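You operate a simulated robot arm through the tools that you are given. There is no shell and no other tool. Be economical: measure what you need, move in short steps, check, and stop when the job is done.

You are at the controls of a simulated robot arm. One attempt, no reset.

Task
Fill the blue-ringed wheel's tyre to about the pressure on the card.
Fine: clip the chuck on its valve, open the line tap, fill, shut the tap, then put the chuck back on its rest; within 0.1 bar; leave the other tyres. Where these are worked on the way, their far stop is far enough and under half their travel is too little: line tap.

It is judged by the outcome, as a careful person would: the job done as asked, and still so three seconds after it is handed in. It fails if anything else is knocked over, pushed out of place, dropped, spilled or broken.

Robot
A 6-joint arm with a two-finger parallel gripper on a trunk, on a base that drives. Base frame: it is fixed to the floor where the robot stands at the start and does not move with it; the origin is under the middle of the robot, x ahead of it, y to its left, z up. Lengths are in cm, angles in rad, forces in N, time in s.
With the tool pointing down near the work surface it reaches from about 28 to 68 cm from the robot's upright axis, wherever it stands. Its first joint turns from -2.897 to 2.897 rad. Places, roughly: blue-ringed wheel [80, -20, 50]; chuck rest [50, 0, 40]; fill button [50, 70, 80]; line tap [50, 70, 80]; red-ringed wheel [60, 30, 50]; yellow-ringed wheel [90, -60, 50]. Payload 4.1 kg.
The tool frame sits at the grasp point between the pads (the TCP): z along the fingers, y along the line on which they close. The tips reach 2.3 cm beyond it. The gripper opens to 9.4 cm. The fingers are 3.8 cm wide and 1 cm thick; the gripper's body (5.4 by 9.6 cm) begins 3.9 cm behind the TCP.
Orientation is that of the tool frame in the base frame, as [roll, pitch, yaw] about the fixed x, y, z axes, in that order (R = Rz(yaw) Ry(pitch) Rx(roll)). With the fingers straight down and closing along the base's y, the tool's x points along the base's -x, its y along +y and its z along -z.

Tools
- The arm moves only by the tool play_rows. Its argument "targets" is a list that holds one entry, the list of rows, each a list of 7 numbers: the turn, a rotation vector about the base's x, y, z in rad, then the shift along the base's x, y, z in cm, then the finger opening in cm, from 0 to 9.4. In form: [[[ax, ay, az, x, y, z, gripper], ...]]. A call has 1 to 10 rows; each row is the pose to reach, as a shift and turn from the pose commanded when the call began. A row lasts 0.2 s, in which the tool goes at most 5 cm and 0.15 rad; a call with a longer step from one row to the next is refused whole, and so is a gripper value outside its range. A pose out of reach is approached as far as the arm can. The call stops where the force on the tool passes 70 N (or 10 N more than at its start, if that is more) or the arm is blocked; 0.2 s more then pass. Each finger travels about 4.5 cm/s and halts on what it meets, pressing with about 42 N; the grip force reading is that of the motor and also rises with nothing between the fingers. The clock runs only during rows and for 0.2 s after the last one: add rows that repeat a pose to give the fingers time. The reply holds the time, the measured pose of the TCP, the force on the tool along the base axes, the opening and the grip force, in the units named above and with some noise, with the torque about the TCP (base axes, N m) and any sound that the robot's microphone picked up, and new pictures: "views" is both (left out), scene, wrist or none.
- Cameras (640 x 400 px; columns grow to the right, rows downward): "scene" is now at [2.66, 17.73, 131.97]; the picture's right is [0.10, -1.00, 0.00], its down [-0.63, -0.06, -0.78] and it looks along [0.77, 0.08, -0.63] (base axes); focal length 261 px, centre (320, 200). "wrist" rides on the gripper at [8.6, 1.6, -7.5] in the tool frame; the picture's right is [-0.18, 0.98, 0.00], its down [-0.58, -0.11, -0.81] and it looks along [-0.79, -0.15, 0.59] (tool axes); focal length 243 px, centre (320, 200). There is no depth. A picture from a camera that has moved, and an enlarged one, comes with that camera's place and axes in the base frame and with its lens.
- move_column(by): slides the trunk up (or, below 0, down) by that many cm; the arm and the scene camera ride with it, the base frame stays. It gives what a move gives, with no picture.
- roll_base(legs): drives the robot by 1 to 6 legs, each [ahead, turn to the left] in cm and rad, along the robot's own axes; the way and the turn of a leg run together, so that a leg with both is an arc; at most 150 cm and 3.142 rad a leg. The arm and the cameras ride along, it lands a little off, and it stops where it bumps. It gives what a move gives, and a new picture of the scene camera.
- pan_tilt(pan, tilt): turns the head with the scene camera to pan (to the left, within 2.705 rad either way) and tilt (down, from -0.506 to 1.204), counted from straight ahead of the robot. It gives what a move gives, and a new picture of the scene camera.
- enlarge(camera, box): a new picture of the part [left, top, right, bottom] of that camera's present view, enlarged. It takes no simulated time.
- sign_off(): hands the job in; it is judged then, once.

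Work in short steps. Places have to be worked out from the pictures, the camera data and where the tool is seen: move nearer, look again, correct. Check each grasp and each placing, and mend what went wrong. You have 120 turns and 260 pictures in all, those below and enlarged ones among them. Open the gripper and draw the arm clear of the work before you hand the job in, unless the task says otherwise; then end with one line.

The tools are called after "Call:" as name(argument=value, ...) on one line, values as JSON. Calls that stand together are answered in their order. play_rows: Moves the arm, as the interface text tells. Its arguments: {"type":"object","properties":{"targets":{"type":"array","items":{"type":"array","items":{"type":"array","items":{"type":"number"}}}},"views":{"type":"string","enum":["both","scene","wrist","none"]}},"required":["targets"]} The other tools are called the same way: move_column (by) slides the trunk up or down; roll_base (legs) drives the base; pan_tilt (pan, tilt) turns the head that bears the scene camera; enlarge (camera, box) takes an enlarged picture of a part of a camera's view; sign_off () hands the job in.

At the start:

```text
clock: 0.0
ee_pos: [46.68, 3.13, 109.46]
tool_rot: [-3.141, 0.001, -3.141]
force: [0.3, 0.0, -0.2]
wrist_torque: [-0.01, -0.03, -0.03]
finger_gap: 9.4
grasp_force: 0.1
trunk travel left (down, up): [-27.5, 31.5]
robot x, y, heading: [0.04, 0.34, 0.001]
head pan, tilt: [0.098, 0.681]
```

scene: 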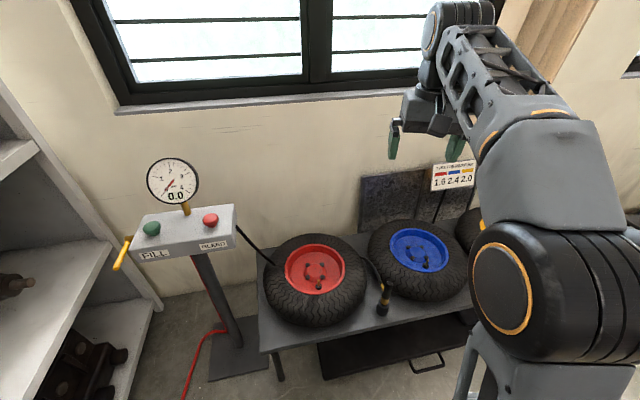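
wrist: 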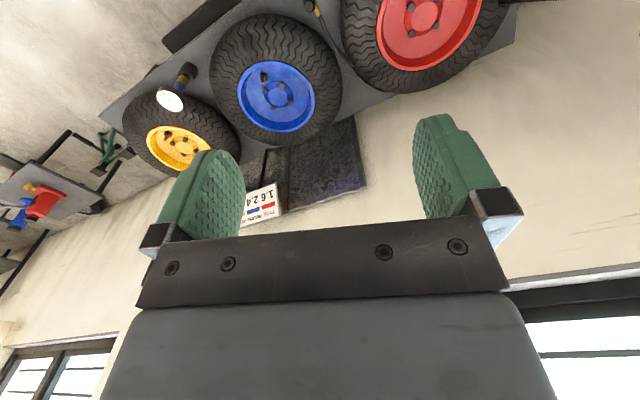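

I see three wheels on a bench, a card, a gauge post with fill/bleed buttons and a tap. I enlarge the key parts first.

Call:
enlarge(camera="scene", box=[420, 150, 500, 200])

Call:
enlarge(camera="scene", box=[100, 150, 260, 280])

Call:
enlarge(camera="scene", box=[340, 210, 480, 330])

```text
8.00 times, centred on (460, 175) of scene
camera zoom: at [2.66, 17.73, 131.97], right [0.1, -1.0, 0.0], down [-0.63, -0.06, -0.78], along [0.77, 0.08, -0.63], focal length 2090 px, centre (-800, 400)
```

zoom: 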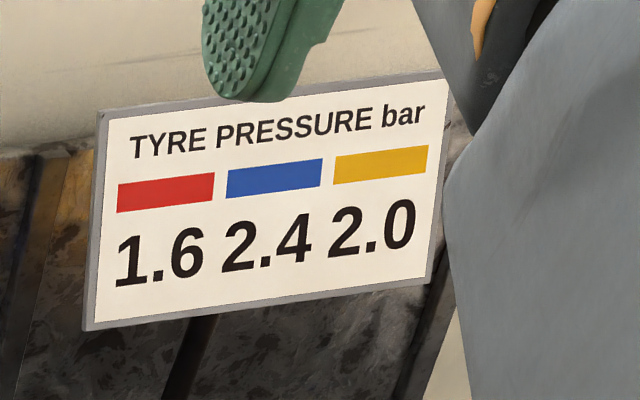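

```text
3.08 times, centred on (180, 215) of scene
camera zoom: at [2.66, 17.73, 131.97], right [0.1, -1.0, 0.0], down [-0.63, -0.06, -0.78], along [0.77, 0.08, -0.63], focal length 804 px, centre (751, 154)
```

zoom: 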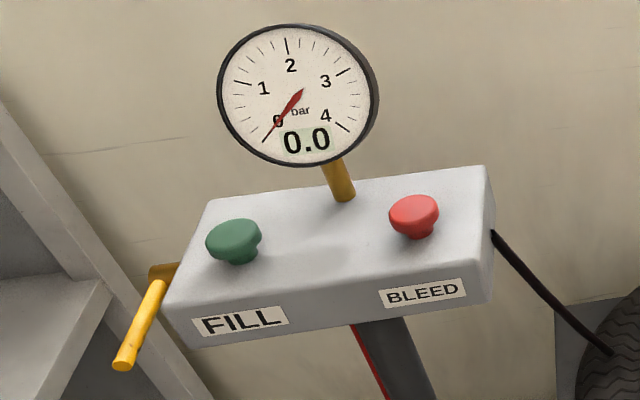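

```text
3.33 times, centred on (410, 270) of scene
camera zoom: at [2.66, 17.73, 131.97], right [0.1, -1.0, 0.0], down [-0.63, -0.06, -0.78], along [0.77, 0.08, -0.63], focal length 871 px, centre (20, -33)
```

zoom: 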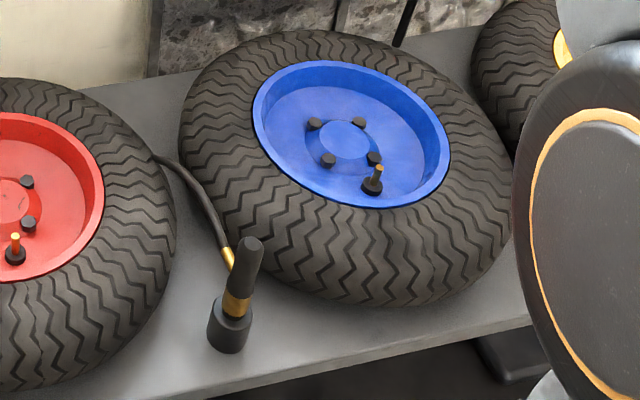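

Target 2.4 bar. The chuck stands in a rest near (53,0), the blue valve near (70,-17). I drive ahead a bit so both are in reach, and look.

Call:
roll_base(legs=[[10, 0]])

Call:
play_rows(targets=[[[0, 0, 0, 0, -1, -5, 9.4], [0, 0, 0, -2, -2, -10, 9.4], [0, 0, 0, -4, -3, -15, 9.4], [0, 0, 0, -6, -4, -20, 9.4], [0, 0, 0, -7, -4, -25, 9.4], [0, 0, 0, -7, -4, -25, 9.4]]])

```text
clock: 1.2
ee_pos: [56.83, 3.21, 109.4]
tool_rot: [-3.14, 0.0, 3.14]
force: [1.0, 0.8, 1.2]
wrist_torque: [-0.03, -0.02, -0.01]
finger_gap: 9.38
grasp_force: 0.0
trunk travel left (down, up): [-27.5, 31.5]
robot x, y, heading: [9.8, -0.37, 0.003]
head pan, tilt: [0.098, 0.681]
camera scene: at [12.86, 17.74, 131.97], right [0.1, -1.0, 0.0], down [-0.63, -0.06, -0.78], along [0.77, 0.08, -0.63], focal length 261 px, centre (320, 200)
```

scene: 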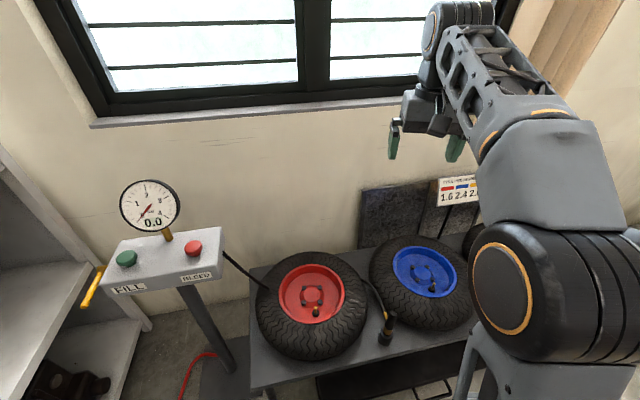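

```text
refused: row 1 steps farther than a row can; nothing moved
```

Driving worked. Now lower the arm toward a viewing spot in front of the chuck, with steps under 5 cm.

Call:
play_rows(targets=[[[0, 0, 0, 0, -0.4, -4.5, 9.4], [0, 0, 0, -1, -1, -9, 9.4], [0, 0, 0, -2, -1.5, -13.5, 9.4], [0, 0, 0, -3, -2, -18, 9.4], [0, 0, 0, -4, -2, -22, 9.4], [0, 0, 0, -5, -2, -26, 9.4], [0, 0, 0, -5, -2, -26, 9.4]]])

Call:
enlarge(camera="scene", box=[340, 230, 480, 350])

```text
clock: 2.8
ee_pos: [52.05, 1.25, 83.35]
tool_rot: [-3.141, -0.001, -3.142]
force: [0.4, 0.9, -0.3]
wrist_torque: [0.04, 0.0, -0.01]
finger_gap: 9.39
grasp_force: 0.0
trunk travel left (down, up): [-27.5, 31.5]
robot x, y, heading: [10.11, -0.14, 0.003]
head pan, tilt: [0.098, 0.681]
camera scene: at [12.87, 17.74, 131.97], right [0.1, -1.0, 0.0], down [-0.63, -0.06, -0.78], along [0.77, 0.08, -0.63], focal length 261 px, centre (320, 200)
camera wrist: at [43.37, 2.87, 90.82], right [0.18, 0.98, 0.0], down [0.58, -0.11, 0.81], along [0.79, -0.15, -0.59], focal length 243 px, centre (320, 200)
```

scene: 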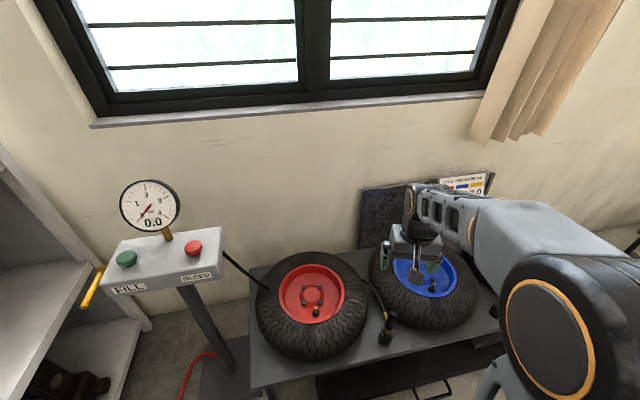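
wrist: 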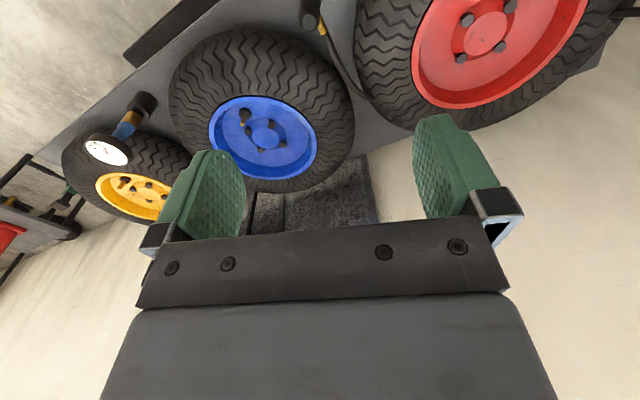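

```text
3.33 times, centred on (410, 290) of scene
camera zoom: at [12.87, 17.74, 131.97], right [0.1, -1.0, 0.0], down [-0.63, -0.06, -0.78], along [0.77, 0.08, -0.63], focal length 871 px, centre (20, -100)
```

zoom: 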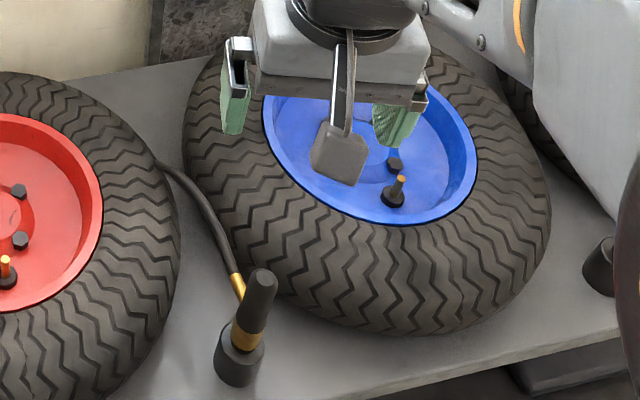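

Triangulating from the two scene views: chuck top ≈ (53, 0.5, 59), standing upright; blue valve tip ≈ (69.3, -17, 51.6), upright. I go above the chuck and look.

Call:
play_rows(targets=[[[0, 0, 0, 0.3, -0.2, -4.5, 9.4], [0, 0, 0, 0.6, -0.4, -9, 9.4], [0, 0, 0, 0.9, -0.7, -13.5, 9.4], [0, 0, 0, 0.9, -0.7, -18, 9.4], [0, 0, 0, 0.9, -0.7, -20, 9.4], [0, 0, 0, 0.9, -0.7, -20, 9.4]]])

Call:
enlarge(camera="scene", box=[340, 260, 440, 350])

```text
clock: 4.2
ee_pos: [52.83, 0.39, 63.27]
tool_rot: [-3.14, 0.0, 3.141]
force: [0.3, 0.1, -1.1]
wrist_torque: [0.04, 0.0, 0.01]
finger_gap: 9.44
grasp_force: 0.1
trunk travel left (down, up): [-27.5, 31.5]
robot x, y, heading: [10.48, 0.18, 0.003]
head pan, tilt: [0.098, 0.681]
camera scene: at [12.88, 17.74, 131.97], right [0.1, -1.0, 0.0], down [-0.63, -0.06, -0.78], along [0.77, 0.08, -0.63], focal length 261 px, centre (320, 200)
camera wrist: at [44.29, 2.0, 70.81], right [0.18, 0.98, 0.0], down [0.58, -0.11, 0.81], along [0.79, -0.15, -0.59], focal length 243 px, centre (320, 200)
```

scene: 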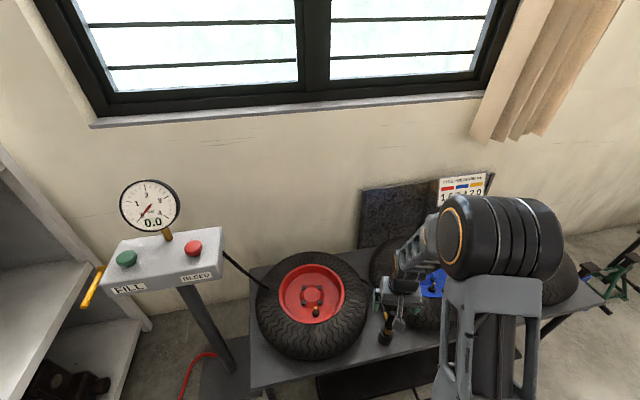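
wrist: 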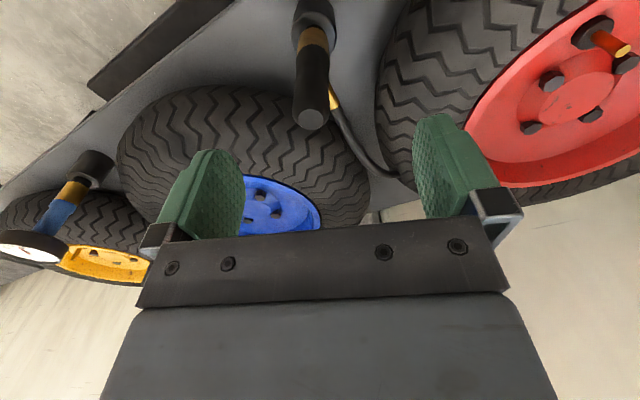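

```text
4.44 times, centred on (390, 305) of scene
camera zoom: at [12.88, 17.74, 131.97], right [0.1, -1.0, 0.0], down [-0.63, -0.06, -0.78], along [0.77, 0.08, -0.63], focal length 1161 px, centre (9, -267)
```

zoom: 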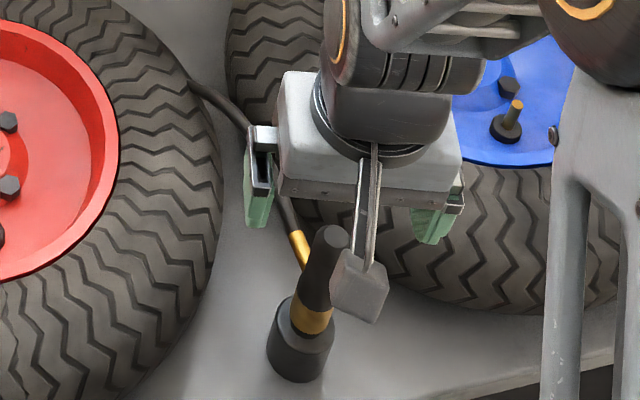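

The chuck top sits nearly below the TCP (≈52.6, 0.2, 59). I descend to TCP z≈56.5 and close on the handle.

Call:
play_rows(targets=[[[0, 0, 0, -0.2, -0.2, -3, 9.4], [0, 0, 0, -0.2, -0.2, -5, 9.4], [0, 0, 0, -0.2, -0.2, -6.8, 9.4], [0, 0, 0, -0.2, -0.2, -6.8, 9.4]]])

Call:
enlarge(camera="scene", box=[340, 260, 440, 350])

```text
clock: 5.2
ee_pos: [52.66, 0.19, 56.59]
tool_rot: [3.141, 0.0, 3.141]
force: [-0.2, -1.1, -0.3]
wrist_torque: [-0.01, 0.0, -0.01]
finger_gap: 9.39
grasp_force: 0.1
trunk travel left (down, up): [-27.5, 31.5]
robot x, y, heading: [9.66, -0.31, -0.003]
head pan, tilt: [0.098, 0.681]
camera scene: at [12.88, 17.74, 131.97], right [0.1, -1.0, 0.0], down [-0.63, -0.06, -0.78], along [0.77, 0.08, -0.63], focal length 261 px, centre (320, 200)
camera wrist: at [44.12, 1.74, 64.23], right [0.18, 0.98, 0.0], down [0.58, -0.11, 0.81], along [0.79, -0.15, -0.59], focal length 243 px, centre (320, 200)
```

scene: 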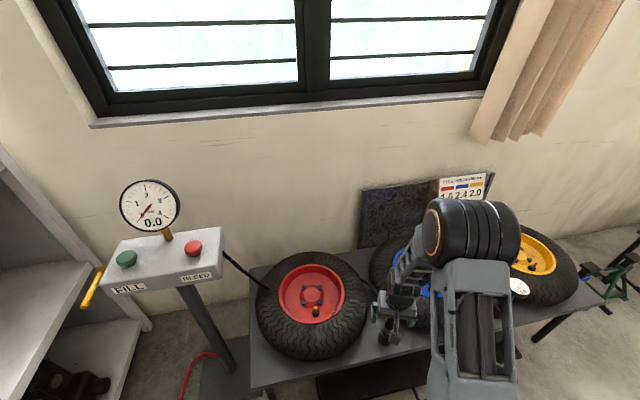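
wrist: 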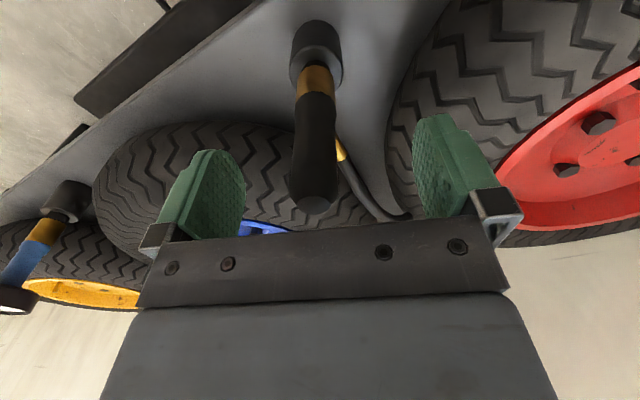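

```text
4.44 times, centred on (390, 305) of scene
camera zoom: at [12.88, 17.74, 131.97], right [0.1, -1.0, 0.0], down [-0.63, -0.06, -0.78], along [0.77, 0.08, -0.63], focal length 1161 px, centre (9, -267)
```

zoom: 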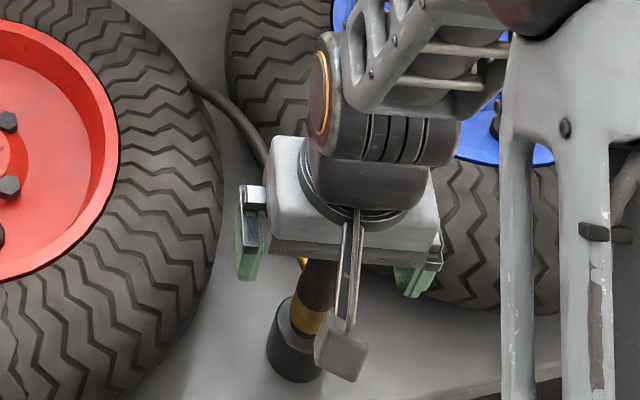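

Refined: chuck top ≈ (53.1, 0.1, 57.8). I nudge forward, lower slightly, and close.

Call:
play_rows(targets=[[[0, 0, 0, 0.4, 0, -0.5, 9.4], [0, 0, 0, 0.4, 0, -0.5, 6], [0, 0, 0, 0.4, 0, -0.5, 3], [0, 0, 0, 0.4, 0, -0.5, 0], [0, 0, 0, 0.4, 0, -0.5, 0], [0, 0, 0, 0.4, 0, -0.5, 0], [0, 0, 0, 0.4, 0, -0.5, 0]]], views="wrist")

```text
clock: 6.8
ee_pos: [53.1, 0.17, 56.2]
tool_rot: [-3.14, -0.001, -3.141]
force: [1.1, -8.0, 0.0]
wrist_torque: [-0.5, -0.07, -0.02]
finger_gap: 2.49
grasp_force: 41.9
trunk travel left (down, up): [-27.5, 31.5]
robot x, y, heading: [10.36, -0.29, -0.006]
head pan, tilt: [0.098, 0.681]
camera wrist: at [44.48, 1.73, 63.75], right [0.18, 0.98, 0.0], down [0.58, -0.11, 0.81], along [0.79, -0.15, -0.59], focal length 243 px, centre (320, 200)
```

wrist: 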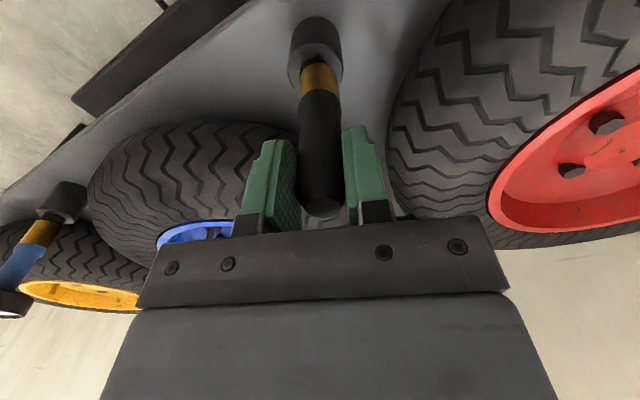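

Gripped at 2.5 cm. I relieve the small side load and lift straight up, then look.

Call:
play_rows(targets=[[[0, 0, 0, 0, -0.1, 0, 0], [0, 0, 0, 0, -0.1, 2.5, 0], [0, 0, 0, 0, -0.1, 5, 0], [0, 0, 0, 0, -0.1, 9, 0], [0, 0, 0, 0, -0.1, 12, 0], [0, 0, 0, 0, -0.1, 12, 0]]])

Call:
enlarge(camera="scene", box=[340, 240, 460, 340])

```text
clock: 8.2
ee_pos: [52.94, 0.28, 68.08]
tool_rot: [-3.141, 0.0, -3.14]
force: [-0.1, -0.4, -1.1]
wrist_torque: [-0.04, 0.02, 0.02]
finger_gap: 2.48
grasp_force: 41.8
trunk travel left (down, up): [-27.5, 31.5]
robot x, y, heading: [10.23, 0.09, -0.0]
head pan, tilt: [0.098, 0.681]
camera scene: at [12.87, 17.73, 131.97], right [0.1, -1.0, 0.0], down [-0.63, -0.06, -0.78], along [0.77, 0.08, -0.63], focal length 261 px, centre (320, 200)
camera wrist: at [44.38, 1.87, 75.66], right [0.18, 0.98, 0.0], down [0.58, -0.11, 0.81], along [0.79, -0.15, -0.59], focal length 243 px, centre (320, 200)
```

scene: 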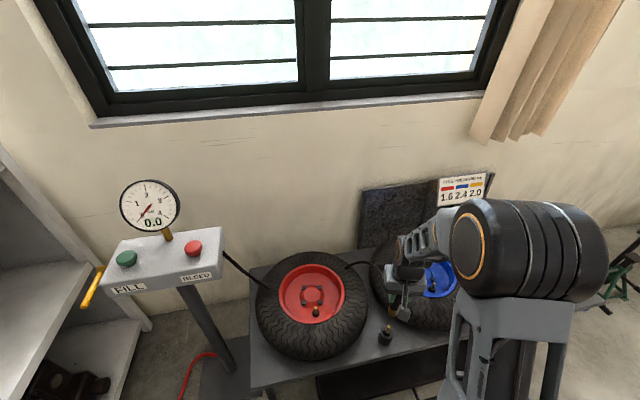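
wrist: 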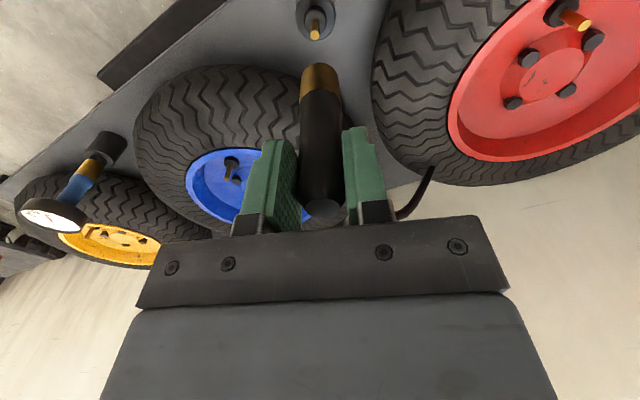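

```text
4.00 times, centred on (400, 290) of scene
camera zoom: at [12.87, 17.73, 131.97], right [0.1, -1.0, 0.0], down [-0.63, -0.06, -0.78], along [0.77, 0.08, -0.63], focal length 1045 px, centre (0, -160)
```

zoom: 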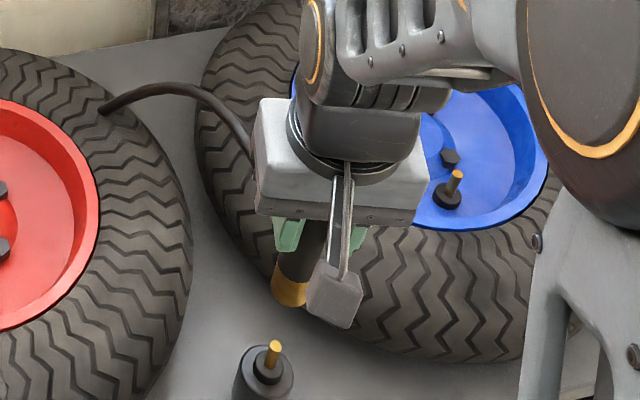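

The chuck came off; the rest has a peg just like a valve. The peg's pixel in the wrist view at this offset is a useful reference for centering over the valve, so I measure it.

Call:
enlarge(camera="wrist", box=[280, 0, 360, 50])

Call:
enlarge(camera="wrist", box=[180, 130, 280, 200])

```text
8.00 times, centred on (320, 25) of wrist
camera zoom: at [44.38, 1.87, 75.66], right [0.18, 0.98, 0.0], down [0.58, -0.11, 0.81], along [0.79, -0.15, -0.59], focal length 1941 px, centre (320, 1600)
```

zoom: 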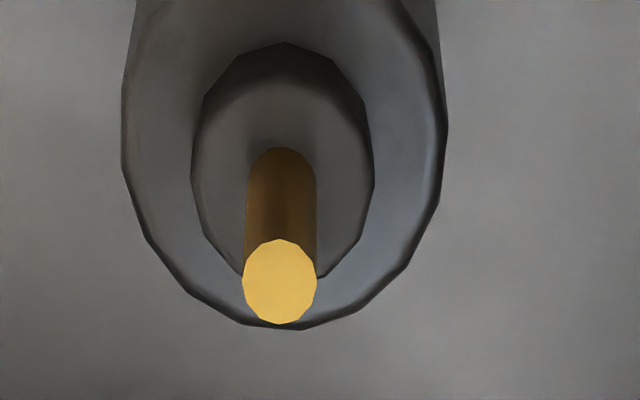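

```text
5.71 times, centred on (230, 165) of wrist
camera zoom: at [44.38, 1.87, 75.66], right [0.18, 0.98, 0.0], down [0.58, -0.11, 0.81], along [0.79, -0.15, -0.59], focal length 1386 px, centre (834, 400)
```

zoom: 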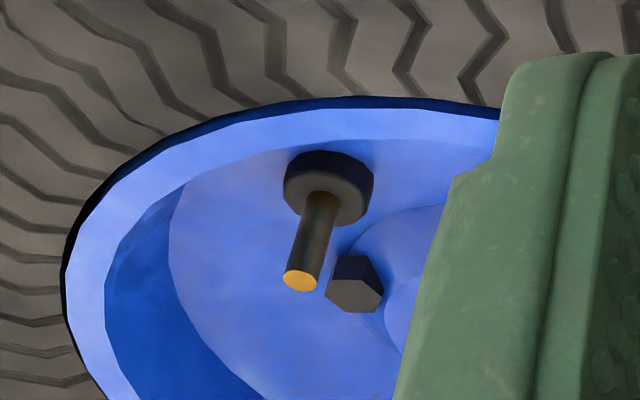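

Peg and valve tips measured; valve ≈ (69.5, -17.4, 51), upright. I carry the chuck at this height to above the valve.

Call:
play_rows(targets=[[[0, 0, 0, 2.75, -2.93, 0, 0], [0, 0, 0, 5.5, -5.87, 0, 0], [0, 0, 0, 8.25, -8.8, 0, 0], [0, 0, 0, 11, -11.73, 0, 0], [0, 0, 0, 13.75, -14.67, 0, 0], [0, 0, 0, 16.4, -17.6, 0, 0], [0, 0, 0, 16.4, -17.6, 0, 0]]])

Call:
enlarge(camera="wrist", box=[280, 0, 360, 50])

```text
clock: 9.8
ee_pos: [69.3, -17.48, 68.01]
tool_rot: [-3.14, 0.001, -3.141]
force: [-1.2, -0.4, -0.9]
wrist_torque: [0.01, 0.04, 0.0]
finger_gap: 2.48
grasp_force: 41.8
trunk travel left (down, up): [-27.5, 31.5]
robot x, y, heading: [10.32, -0.2, 0.002]
head pan, tilt: [0.098, 0.681]
camera scene: at [12.89, 17.71, 131.97], right [0.1, -1.0, 0.0], down [-0.63, -0.06, -0.78], along [0.77, 0.08, -0.63], focal length 261 px, centre (320, 200)
camera wrist: at [60.65, -15.83, 75.52], right [0.18, 0.98, 0.0], down [0.58, -0.11, 0.81], along [0.79, -0.15, -0.59], focal length 243 px, centre (320, 200)
```

scene: 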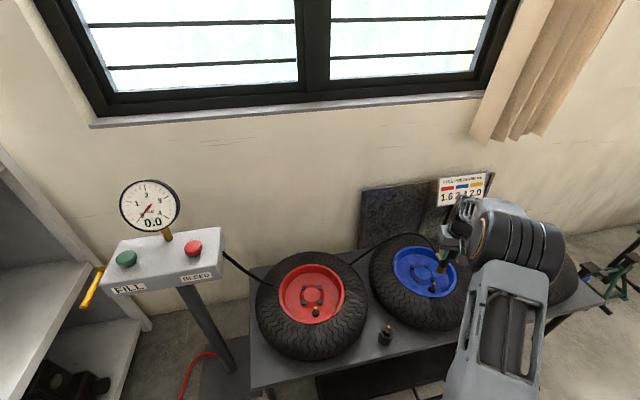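
wrist: 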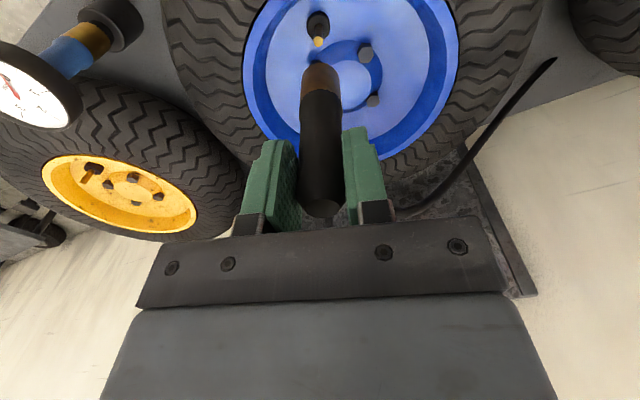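

```text
8.00 times, centred on (320, 25) of wrist
camera zoom: at [60.65, -15.83, 75.52], right [0.18, 0.98, 0.0], down [0.58, -0.11, 0.81], along [0.79, -0.15, -0.59], focal length 1941 px, centre (320, 1600)
```

zoom: 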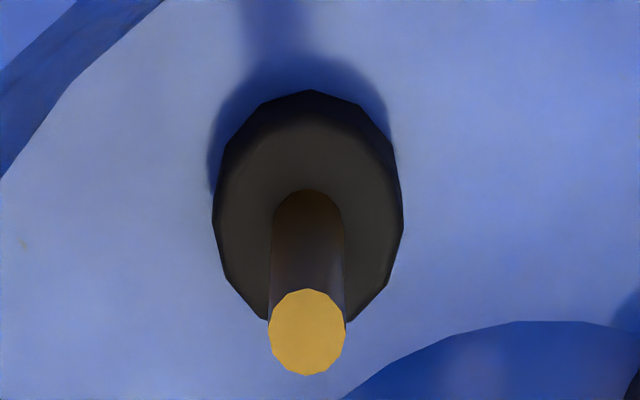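

Valve tip sits slightly off the reference pixel: shift about +0.3 x, +0.25 y. I apply that while lowering to just above the tip.

Call:
play_rows(targets=[[[0, 0, 0, 0.3, 0.25, 0, 0], [0, 0, 0, 0.3, 0.25, -3, 0], [0, 0, 0, 0.3, 0.25, -5.5, 0], [0, 0, 0, 0.3, 0.25, -5.5, 0]]])

Call:
enlarge(camera="wrist", box=[280, 0, 360, 70])

Call:
enlarge(camera="scene", box=[390, 230, 490, 310])

```text
clock: 10.8
ee_pos: [69.6, -17.2, 62.73]
tool_rot: [-3.14, 0.0, -3.141]
force: [0.2, 0.1, -1.6]
wrist_torque: [0.01, 0.03, 0.0]
finger_gap: 2.48
grasp_force: 42.0
trunk travel left (down, up): [-27.5, 31.5]
robot x, y, heading: [10.58, 0.17, -0.002]
head pan, tilt: [0.098, 0.681]
camera scene: at [12.89, 17.72, 131.97], right [0.1, -1.0, 0.0], down [-0.63, -0.06, -0.78], along [0.77, 0.08, -0.63], focal length 261 px, centre (320, 200)
camera wrist: at [61.02, -15.6, 70.23], right [0.18, 0.98, 0.0], down [0.58, -0.11, 0.81], along [0.79, -0.15, -0.59], focal length 243 px, centre (320, 200)
```

scene: 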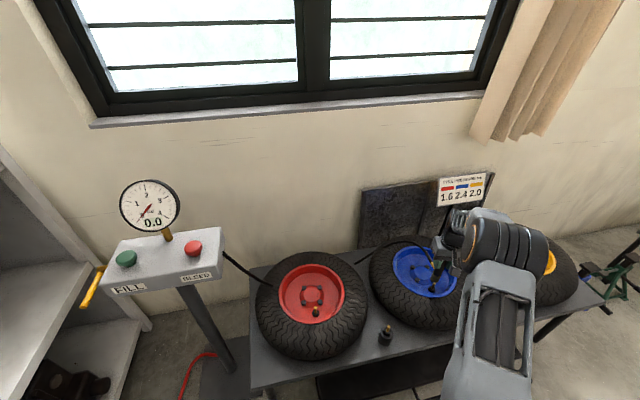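
wrist: 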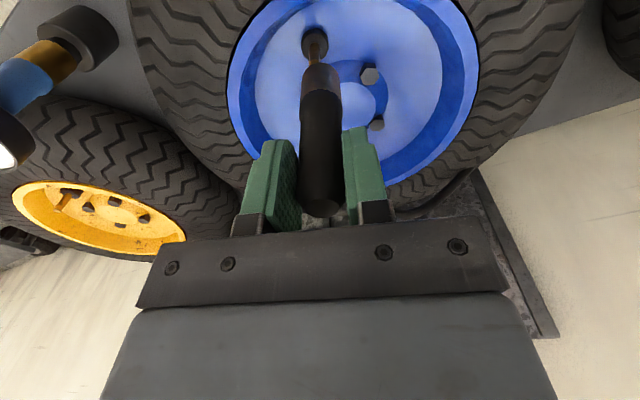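

```text
5.71 times, centred on (320, 35) of wrist
camera zoom: at [61.02, -15.6, 70.23], right [0.18, 0.98, 0.0], down [0.58, -0.11, 0.81], along [0.79, -0.15, -0.59], focal length 1386 px, centre (320, 1143)
```

zoom: 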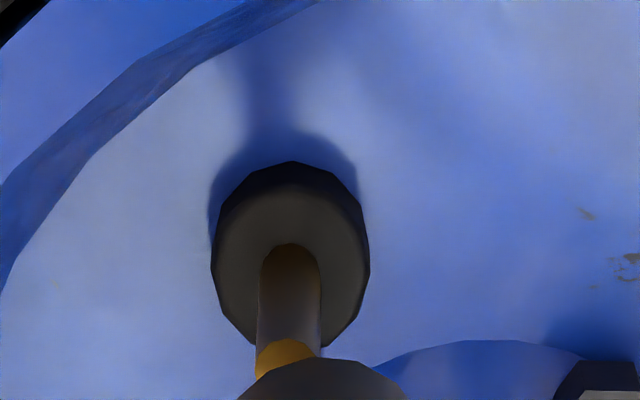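

```text
5.00 times, centred on (440, 270) of scene
camera zoom: at [12.89, 17.72, 131.97], right [0.1, -1.0, 0.0], down [-0.63, -0.06, -0.78], along [0.77, 0.08, -0.63], focal length 1306 px, centre (-280, -150)
```

zoom: 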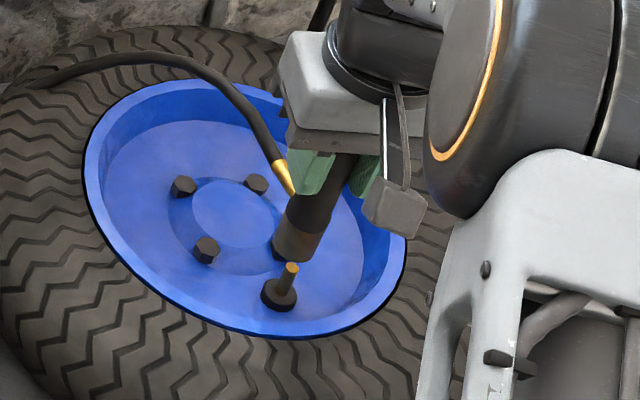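

Chuck and valve may be slightly misaligned sideways (the reference pixel was taken just after a side load relaxed). I compare the chuck axis with the valve directly.

Call:
enlarge(camera="wrist", box=[240, 10, 400, 110])

Call:
enlarge(camera="scene", box=[430, 255, 470, 295])

```text
4.00 times, centred on (320, 60) of wrist
camera zoom: at [61.02, -15.6, 70.23], right [0.18, 0.98, 0.0], down [0.58, -0.11, 0.81], along [0.79, -0.15, -0.59], focal length 970 px, centre (320, 760)
```

zoom: 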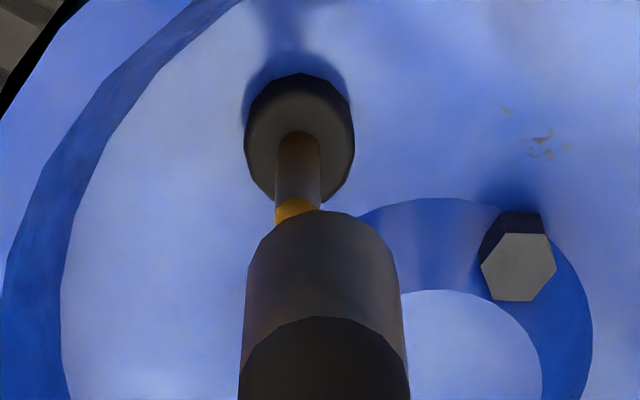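

```text
10.00 times, centred on (450, 275) of scene
camera zoom: at [12.89, 17.72, 131.97], right [0.1, -1.0, 0.0], down [-0.63, -0.06, -0.78], along [0.77, 0.08, -0.63], focal length 2612 px, centre (-980, -550)
```

zoom: 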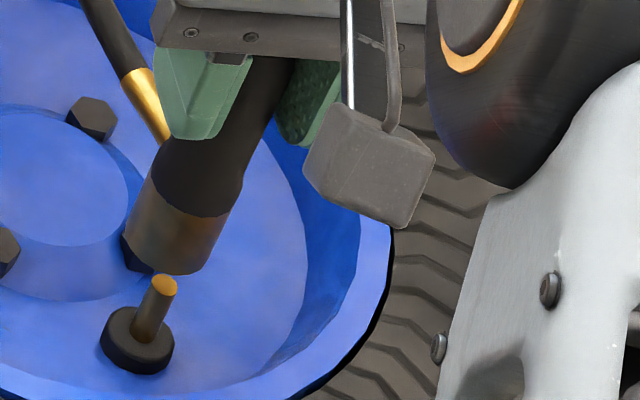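

Both views agree the valve is 0.45 cm to −y of the chuck axis. I shift by that, and lower partway.

Call:
play_rows(targets=[[[0, 0, 0, 0, -0.45, 0, 0], [0, 0, 0, 0, -0.45, -1.5, 0], [0, 0, 0, 0, -0.45, -1.5, 0]]], views="none")

Call:
enlarge(camera="wrist", box=[240, 10, 400, 110])

Call:
enlarge(camera="scene", box=[430, 255, 470, 295])

```text
clock: 11.6
ee_pos: [69.58, -17.62, 61.19]
tool_rot: [-3.141, 0.0, 3.141]
force: [-0.2, 0.0, -1.5]
wrist_torque: [-0.01, 0.0, 0.0]
finger_gap: 2.47
grasp_force: 41.9
trunk travel left (down, up): [-27.5, 31.5]
robot x, y, heading: [10.08, -0.03, -0.002]
head pan, tilt: [0.098, 0.681]
```

```text
4.00 times, centred on (320, 60) of wrist
camera zoom: at [61.05, -16.11, 68.73], right [0.18, 0.98, 0.0], down [0.58, -0.11, 0.81], along [0.79, -0.15, -0.59], focal length 970 px, centre (320, 760)
```

zoom: 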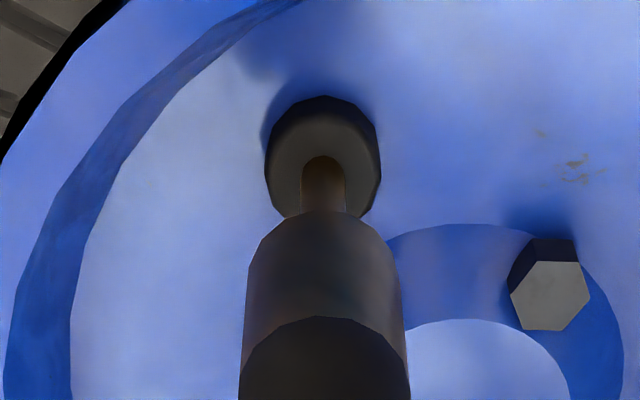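

```text
10.00 times, centred on (450, 275) of scene
camera zoom: at [12.89, 17.72, 131.97], right [0.1, -1.0, 0.0], down [-0.63, -0.06, -0.78], along [0.77, 0.08, -0.63], focal length 2612 px, centre (-980, -550)
```

zoom: 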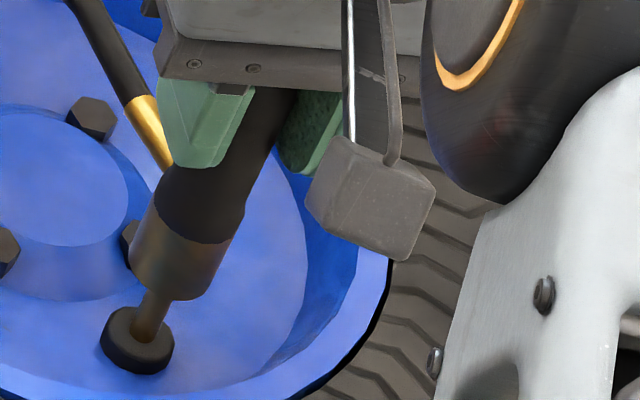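

Aligned in both views. I press the chuck down onto the valve in small steps.

Call:
play_rows(targets=[[[0, 0, 0, 0, 0, -1, 0], [0, 0, 0, 0, 0, -2, 0], [0, 0, 0, 0, 0, -3, 0], [0, 0, 0, 0, 0, -3.6, 0], [0, 0, 0, 0, 0, -4.1, 0], [0, 0, 0, 0, 0, -4.1, 0]]], views="none")

Call:
enlarge(camera="wrist", box=[240, 10, 400, 110])

Call:
enlarge(camera="scene", box=[430, 255, 470, 295])

```text
clock: 13.0
ee_pos: [69.72, -17.6, 57.48]
tool_rot: [-3.141, 0.007, 3.141]
force: [-7.8, 0.7, 32.0]
wrist_torque: [-0.08, 0.5, 0.0]
finger_gap: 2.5
grasp_force: 42.4
trunk travel left (down, up): [-27.5, 31.5]
robot x, y, heading: [10.23, -0.03, -0.001]
head pan, tilt: [0.098, 0.681]
```

```text
4.00 times, centred on (320, 60) of wrist
camera zoom: at [61.04, -16.01, 64.97], right [0.18, 0.98, 0.0], down [0.58, -0.11, 0.81], along [0.8, -0.15, -0.58], focal length 970 px, centre (320, 760)
```

zoom: 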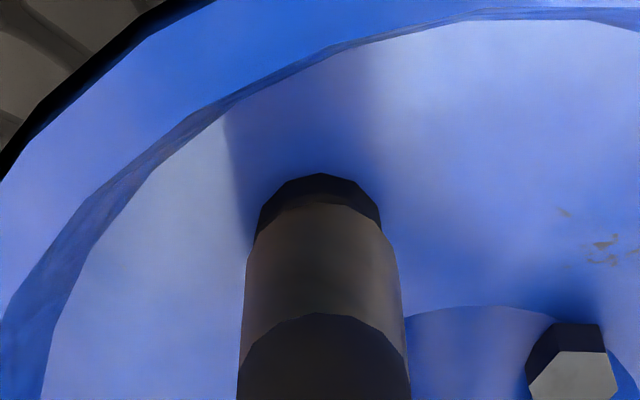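

```text
10.00 times, centred on (450, 275) of scene
camera zoom: at [12.57, 17.8, 132.0], right [0.1, -1.0, 0.0], down [-0.62, -0.06, -0.78], along [0.77, 0.08, -0.63], focal length 2612 px, centre (-980, -550)
```

zoom: 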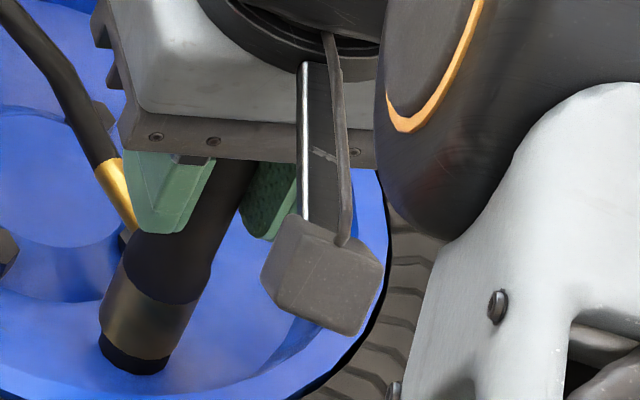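

Chuck is seated down to the valve's bush with 32 N. I relieve the push, check the gauge, then open the fingers.

Call:
play_rows(targets=[[[0, 0, 0, 0, 0, 0.3, 0], [0, 0, 0, 0, 0, 0.3, 3], [0, 0, 0, 0, 0, 0.3, 6], [0, 0, 0, 0, 0, 0.3, 8], [0, 0, 0, 0, 0, 0.3, 9.4], [0, 0, 0, 0, 0, 0.3, 9.4]]])

Call:
enlarge(camera="scene", box=[100, 160, 200, 240])

```text
clock: 14.4
ee_pos: [69.61, -17.65, 57.54]
tool_rot: [-3.14, -0.001, 3.141]
force: [-0.3, -1.4, 0.2]
wrist_torque: [-0.03, -0.02, 0.0]
finger_gap: 9.4
grasp_force: 0.0
trunk travel left (down, up): [-27.5, 31.5]
robot x, y, heading: [10.0, 0.19, -0.0]
head pan, tilt: [0.098, 0.681]
camera scene: at [12.87, 17.72, 131.97], right [0.1, -1.0, 0.0], down [-0.63, -0.06, -0.78], along [0.77, 0.08, -0.63], focal length 261 px, centre (320, 200)
camera wrist: at [61.02, -16.01, 65.0], right [0.18, 0.98, 0.0], down [0.58, -0.11, 0.81], along [0.79, -0.15, -0.59], focal length 243 px, centre (320, 200)
```

scene: 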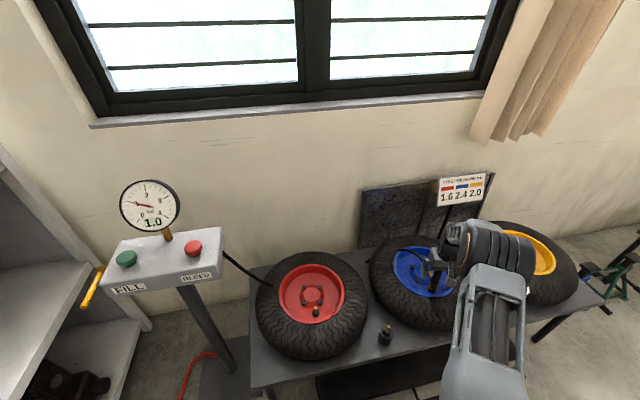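
wrist: 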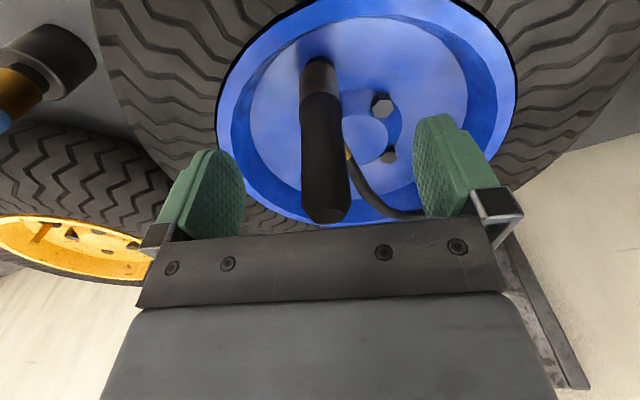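

```text
5.00 times, centred on (150, 200) of scene
camera zoom: at [12.87, 17.72, 131.97], right [0.1, -1.0, 0.0], down [-0.63, -0.06, -0.78], along [0.77, 0.08, -0.63], focal length 1306 px, centre (1170, 200)
```

zoom: 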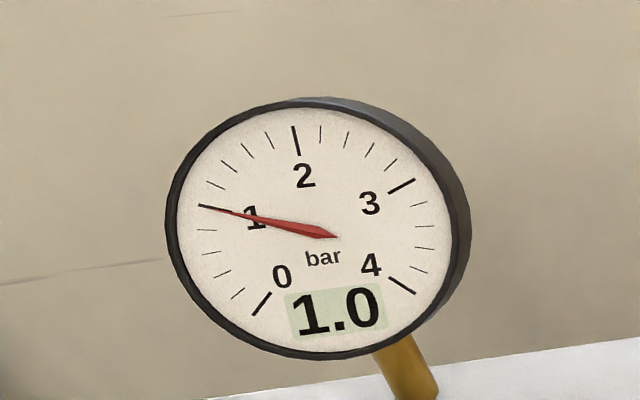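

Gauge reads 1.0: chuck clipped. I raise the arm straight up clear, then retract.

Call:
play_rows(targets=[[[0, 0, 0, 0, 0, 4, 9.4], [0, 0, 0, 0, 0, 8.5, 9.4], [0, 0, 0, 0, 0, 13, 9.4], [0, 0, 0, -2, 1, 17, 9.4], [0, 0, 0, -4, 2.5, 21, 9.4], [0, 0, 0, -7, 4, 24.5, 9.4], [0, 0, 0, -10, 6, 27.5, 9.4], [0, 0, 0, -13, 8, 30.5, 9.4], [0, 0, 0, -16, 10, 33.5, 9.4], [0, 0, 0, -19, 12, 36.5, 9.4]]], views="scene")

Call:
enlarge(camera="scene", box=[70, 200, 230, 320])

Call:
enlarge(camera="scene", box=[380, 230, 480, 310])

```text
clock: 16.6
ee_pos: [50.73, -5.89, 93.72]
tool_rot: [-3.141, -0.001, -3.139]
force: [0.4, -0.3, -0.6]
wrist_torque: [0.01, 0.0, 0.01]
finger_gap: 9.42
grasp_force: 0.1
trunk travel left (down, up): [-27.5, 31.5]
robot x, y, heading: [10.24, -0.01, 0.0]
head pan, tilt: [0.098, 0.681]
camera scene: at [12.9, 17.72, 131.96], right [0.1, -1.0, 0.0], down [-0.63, -0.06, -0.78], along [0.77, 0.08, -0.63], focal length 261 px, centre (320, 200)
```

scene: 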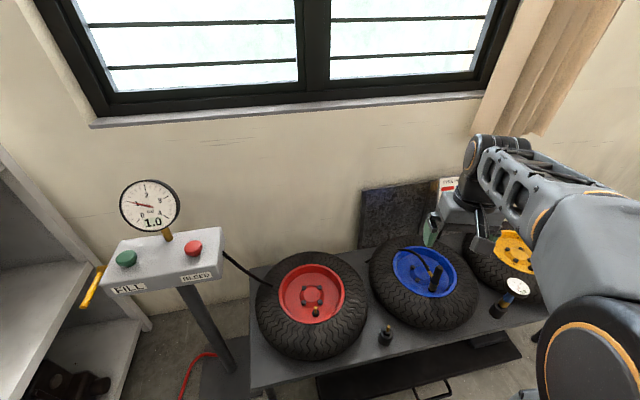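

```text
3.33 times, centred on (150, 260) of scene
camera zoom: at [12.9, 17.72, 131.96], right [0.1, -1.0, 0.0], down [-0.63, -0.06, -0.78], along [0.77, 0.08, -0.63], focal length 871 px, centre (887, 0)
```

zoom: 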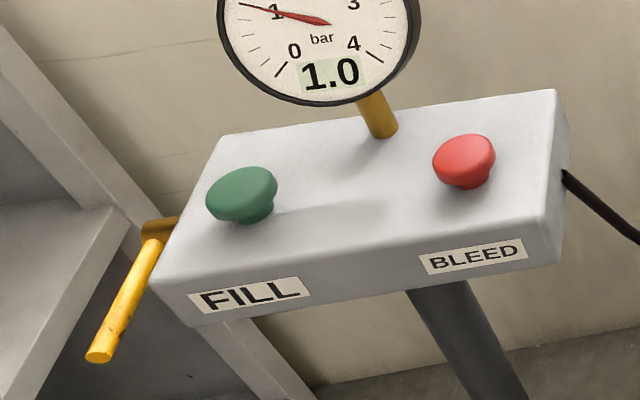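

```text
5.00 times, centred on (430, 270) of scene
camera zoom: at [12.9, 17.72, 131.96], right [0.1, -1.0, 0.0], down [-0.63, -0.06, -0.78], along [0.77, 0.08, -0.63], focal length 1306 px, centre (-230, -150)
```

zoom: 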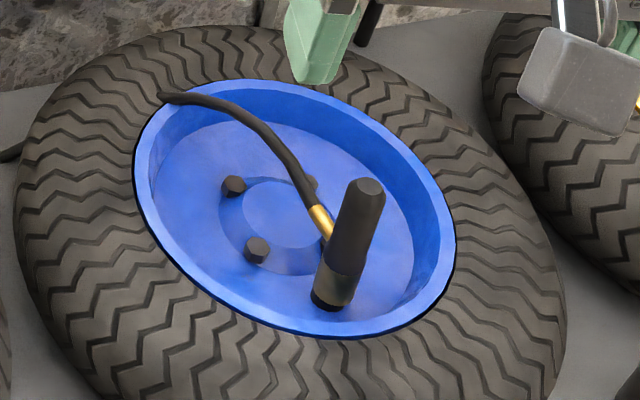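

Chuck stands clipped on the valve. Fill button ≈ (47.4, 66.8, 83), lever tip ≈ (36, 70, 80), pivot ≈ (46, 74, 79). The bench and post look yawed ~0.3 rad. I look left to see the free floor before driving.

Call:
pan_tilt(pan=1.2, tilt=0.85)

```text
clock: 17.9
ee_pos: [50.76, -5.83, 93.76]
tool_rot: [-3.141, 0.001, 3.141]
force: [0.0, -0.4, 0.4]
wrist_torque: [-0.03, -0.01, -0.02]
finger_gap: 9.41
grasp_force: 0.1
trunk travel left (down, up): [-27.5, 31.5]
robot x, y, heading: [9.98, 0.33, -0.005]
head pan, tilt: [1.201, 0.85]
camera scene: at [7.17, 24.18, 130.58], right [0.93, -0.36, 0.0], down [-0.27, -0.7, -0.66], along [0.24, 0.62, -0.75], focal length 261 px, centre (320, 200)
```

scene: 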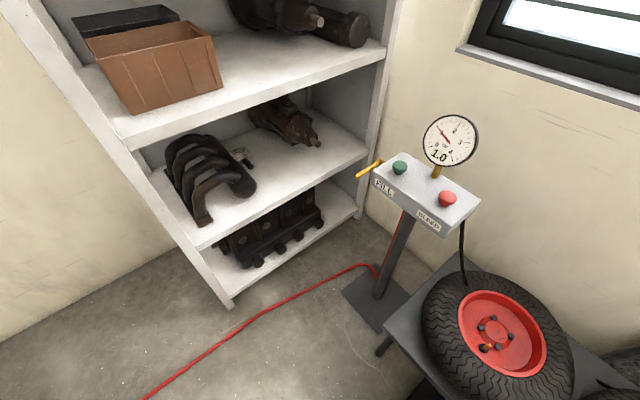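

Shelf front runs from (-16,82) to (68,111); everything is yawed ~0.33. I'll aim for the robot at about (3,48): turn right, back up, turn left, keeping the arm away from shelf and gauge.

Call:
roll_base(legs=[[0, -1.43], [-48, 0], [0, 1.43]])

```text
clock: 19.2
ee_pos: [49.36, -12.01, 93.7]
tool_rot: [3.14, 0.001, 2.991]
force: [-0.1, 0.3, 0.0]
wrist_torque: [0.04, -0.02, 0.01]
finger_gap: 9.38
grasp_force: 0.1
trunk travel left (down, up): [-27.5, 31.5]
robot x, y, heading: [10.22, -0.11, -0.151]
head pan, tilt: [1.201, 0.85]
stopped in leg 1: the robot was blocked; the commanded pose is now the measured one
camera scene: at [10.79, 24.39, 130.58], right [0.87, -0.5, 0.0], down [-0.37, -0.65, -0.66], along [0.33, 0.57, -0.75], focal length 261 px, centre (320, 200)
```

scene: 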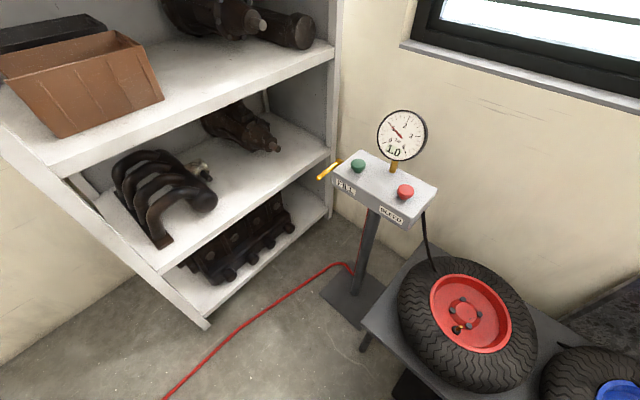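

The base was blocked while turning (a corner touching near the bench). I back straight away first and look at the front area.

Call:
roll_base(legs=[[-22, 0]])

Call:
pan_tilt(pan=0.0, tilt=1.2)

```text
clock: 20.9
ee_pos: [27.61, -8.71, 93.61]
tool_rot: [3.14, -0.003, 2.988]
force: [0.2, -0.3, -0.1]
wrist_torque: [-0.03, -0.02, 0.04]
finger_gap: 9.37
grasp_force: 0.1
trunk travel left (down, up): [-27.5, 31.5]
robot x, y, heading: [-11.13, 3.19, -0.155]
head pan, tilt: [1.201, 0.85]
camera scene: at [-10.81, 27.68, 130.58], right [0.87, -0.5, 0.0], down [-0.37, -0.65, -0.66], along [0.33, 0.57, -0.75], focal length 261 px, centre (320, 200)
```

scene: 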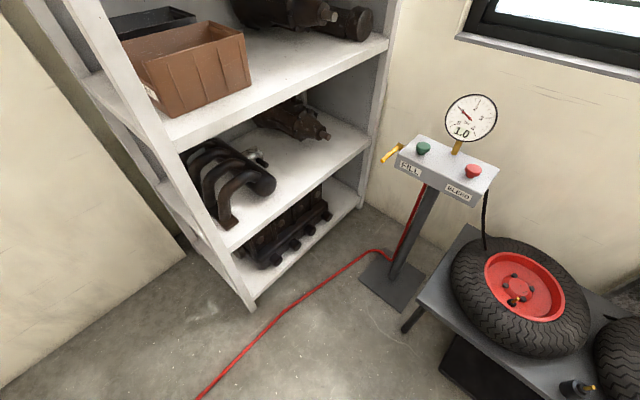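

```text
clock: 22.3
ee_pos: [27.6, -8.78, 93.6]
tool_rot: [-3.141, 0.001, 2.989]
force: [-0.2, -0.2, 0.4]
wrist_torque: [0.0, -0.01, -0.01]
finger_gap: 9.39
grasp_force: 0.0
trunk travel left (down, up): [-27.5, 31.5]
robot x, y, heading: [-11.7, 3.39, -0.152]
head pan, tilt: [0.0, 1.201]
camera scene: at [-9.2, 20.06, 128.21], right [-0.15, -0.99, 0.0], down [-0.92, 0.14, -0.36], along [0.36, -0.05, -0.93], focal length 261 px, centre (320, 200)
```

scene: 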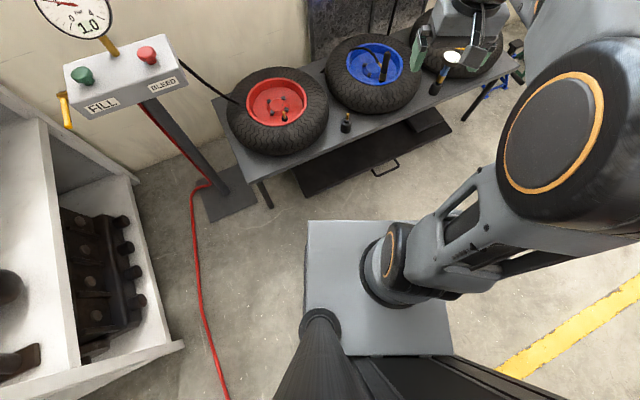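

Base footprint is about 60×40 cm. Target spot (-2, 44) with heading ~0.33. I check the floor on the right before swinging there.

Call:
pan_tilt(pan=-1.9, tilt=0.7)

Call:
pan_tilt(pan=2.6, tilt=0.8)

```text
clock: 24.2
ee_pos: [27.64, -8.76, 93.78]
tool_rot: [3.14, 0.001, 2.987]
force: [-1.1, -1.1, -0.5]
wrist_torque: [-0.03, 0.01, -0.02]
finger_gap: 9.41
grasp_force: 0.0
trunk travel left (down, up): [-27.5, 31.5]
robot x, y, heading: [-11.45, 3.38, -0.15]
head pan, tilt: [-1.901, 0.7]
camera scene: at [-18.67, 13.38, 131.81], right [-0.89, 0.46, 0.0], down [0.3, 0.57, -0.76], along [-0.35, -0.68, -0.64], focal length 261 px, centre (320, 200)
```

scene: 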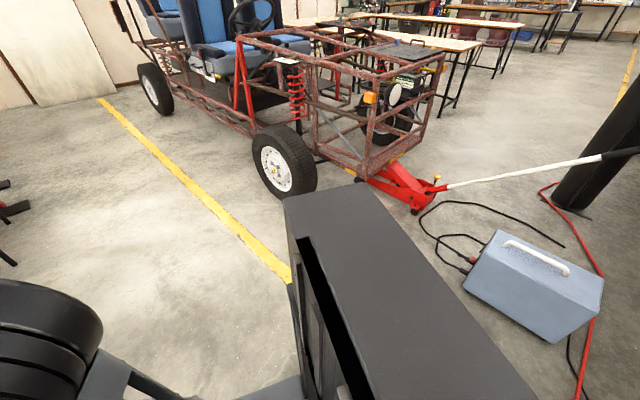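

```text
clock: 27.8
ee_pos: [27.53, -8.83, 93.74]
tool_rot: [-3.141, 0.0, 2.988]
force: [0.2, 0.3, -0.2]
wrist_torque: [0.01, -0.06, 0.0]
finger_gap: 9.4
grasp_force: 0.1
trunk travel left (down, up): [-27.5, 31.5]
robot x, y, heading: [-11.33, 2.9, -0.156]
head pan, tilt: [2.601, 0.799]
camera scene: at [-20.93, 26.06, 130.98], right [0.64, 0.77, 0.0], down [0.55, -0.46, -0.7], along [-0.54, 0.45, -0.72], focal length 261 px, centre (320, 200)
```

scene: 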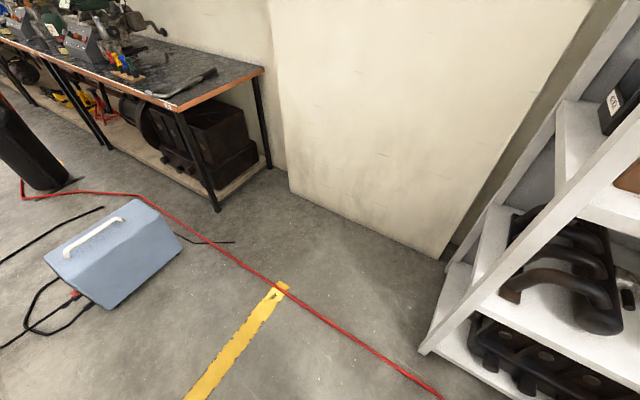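

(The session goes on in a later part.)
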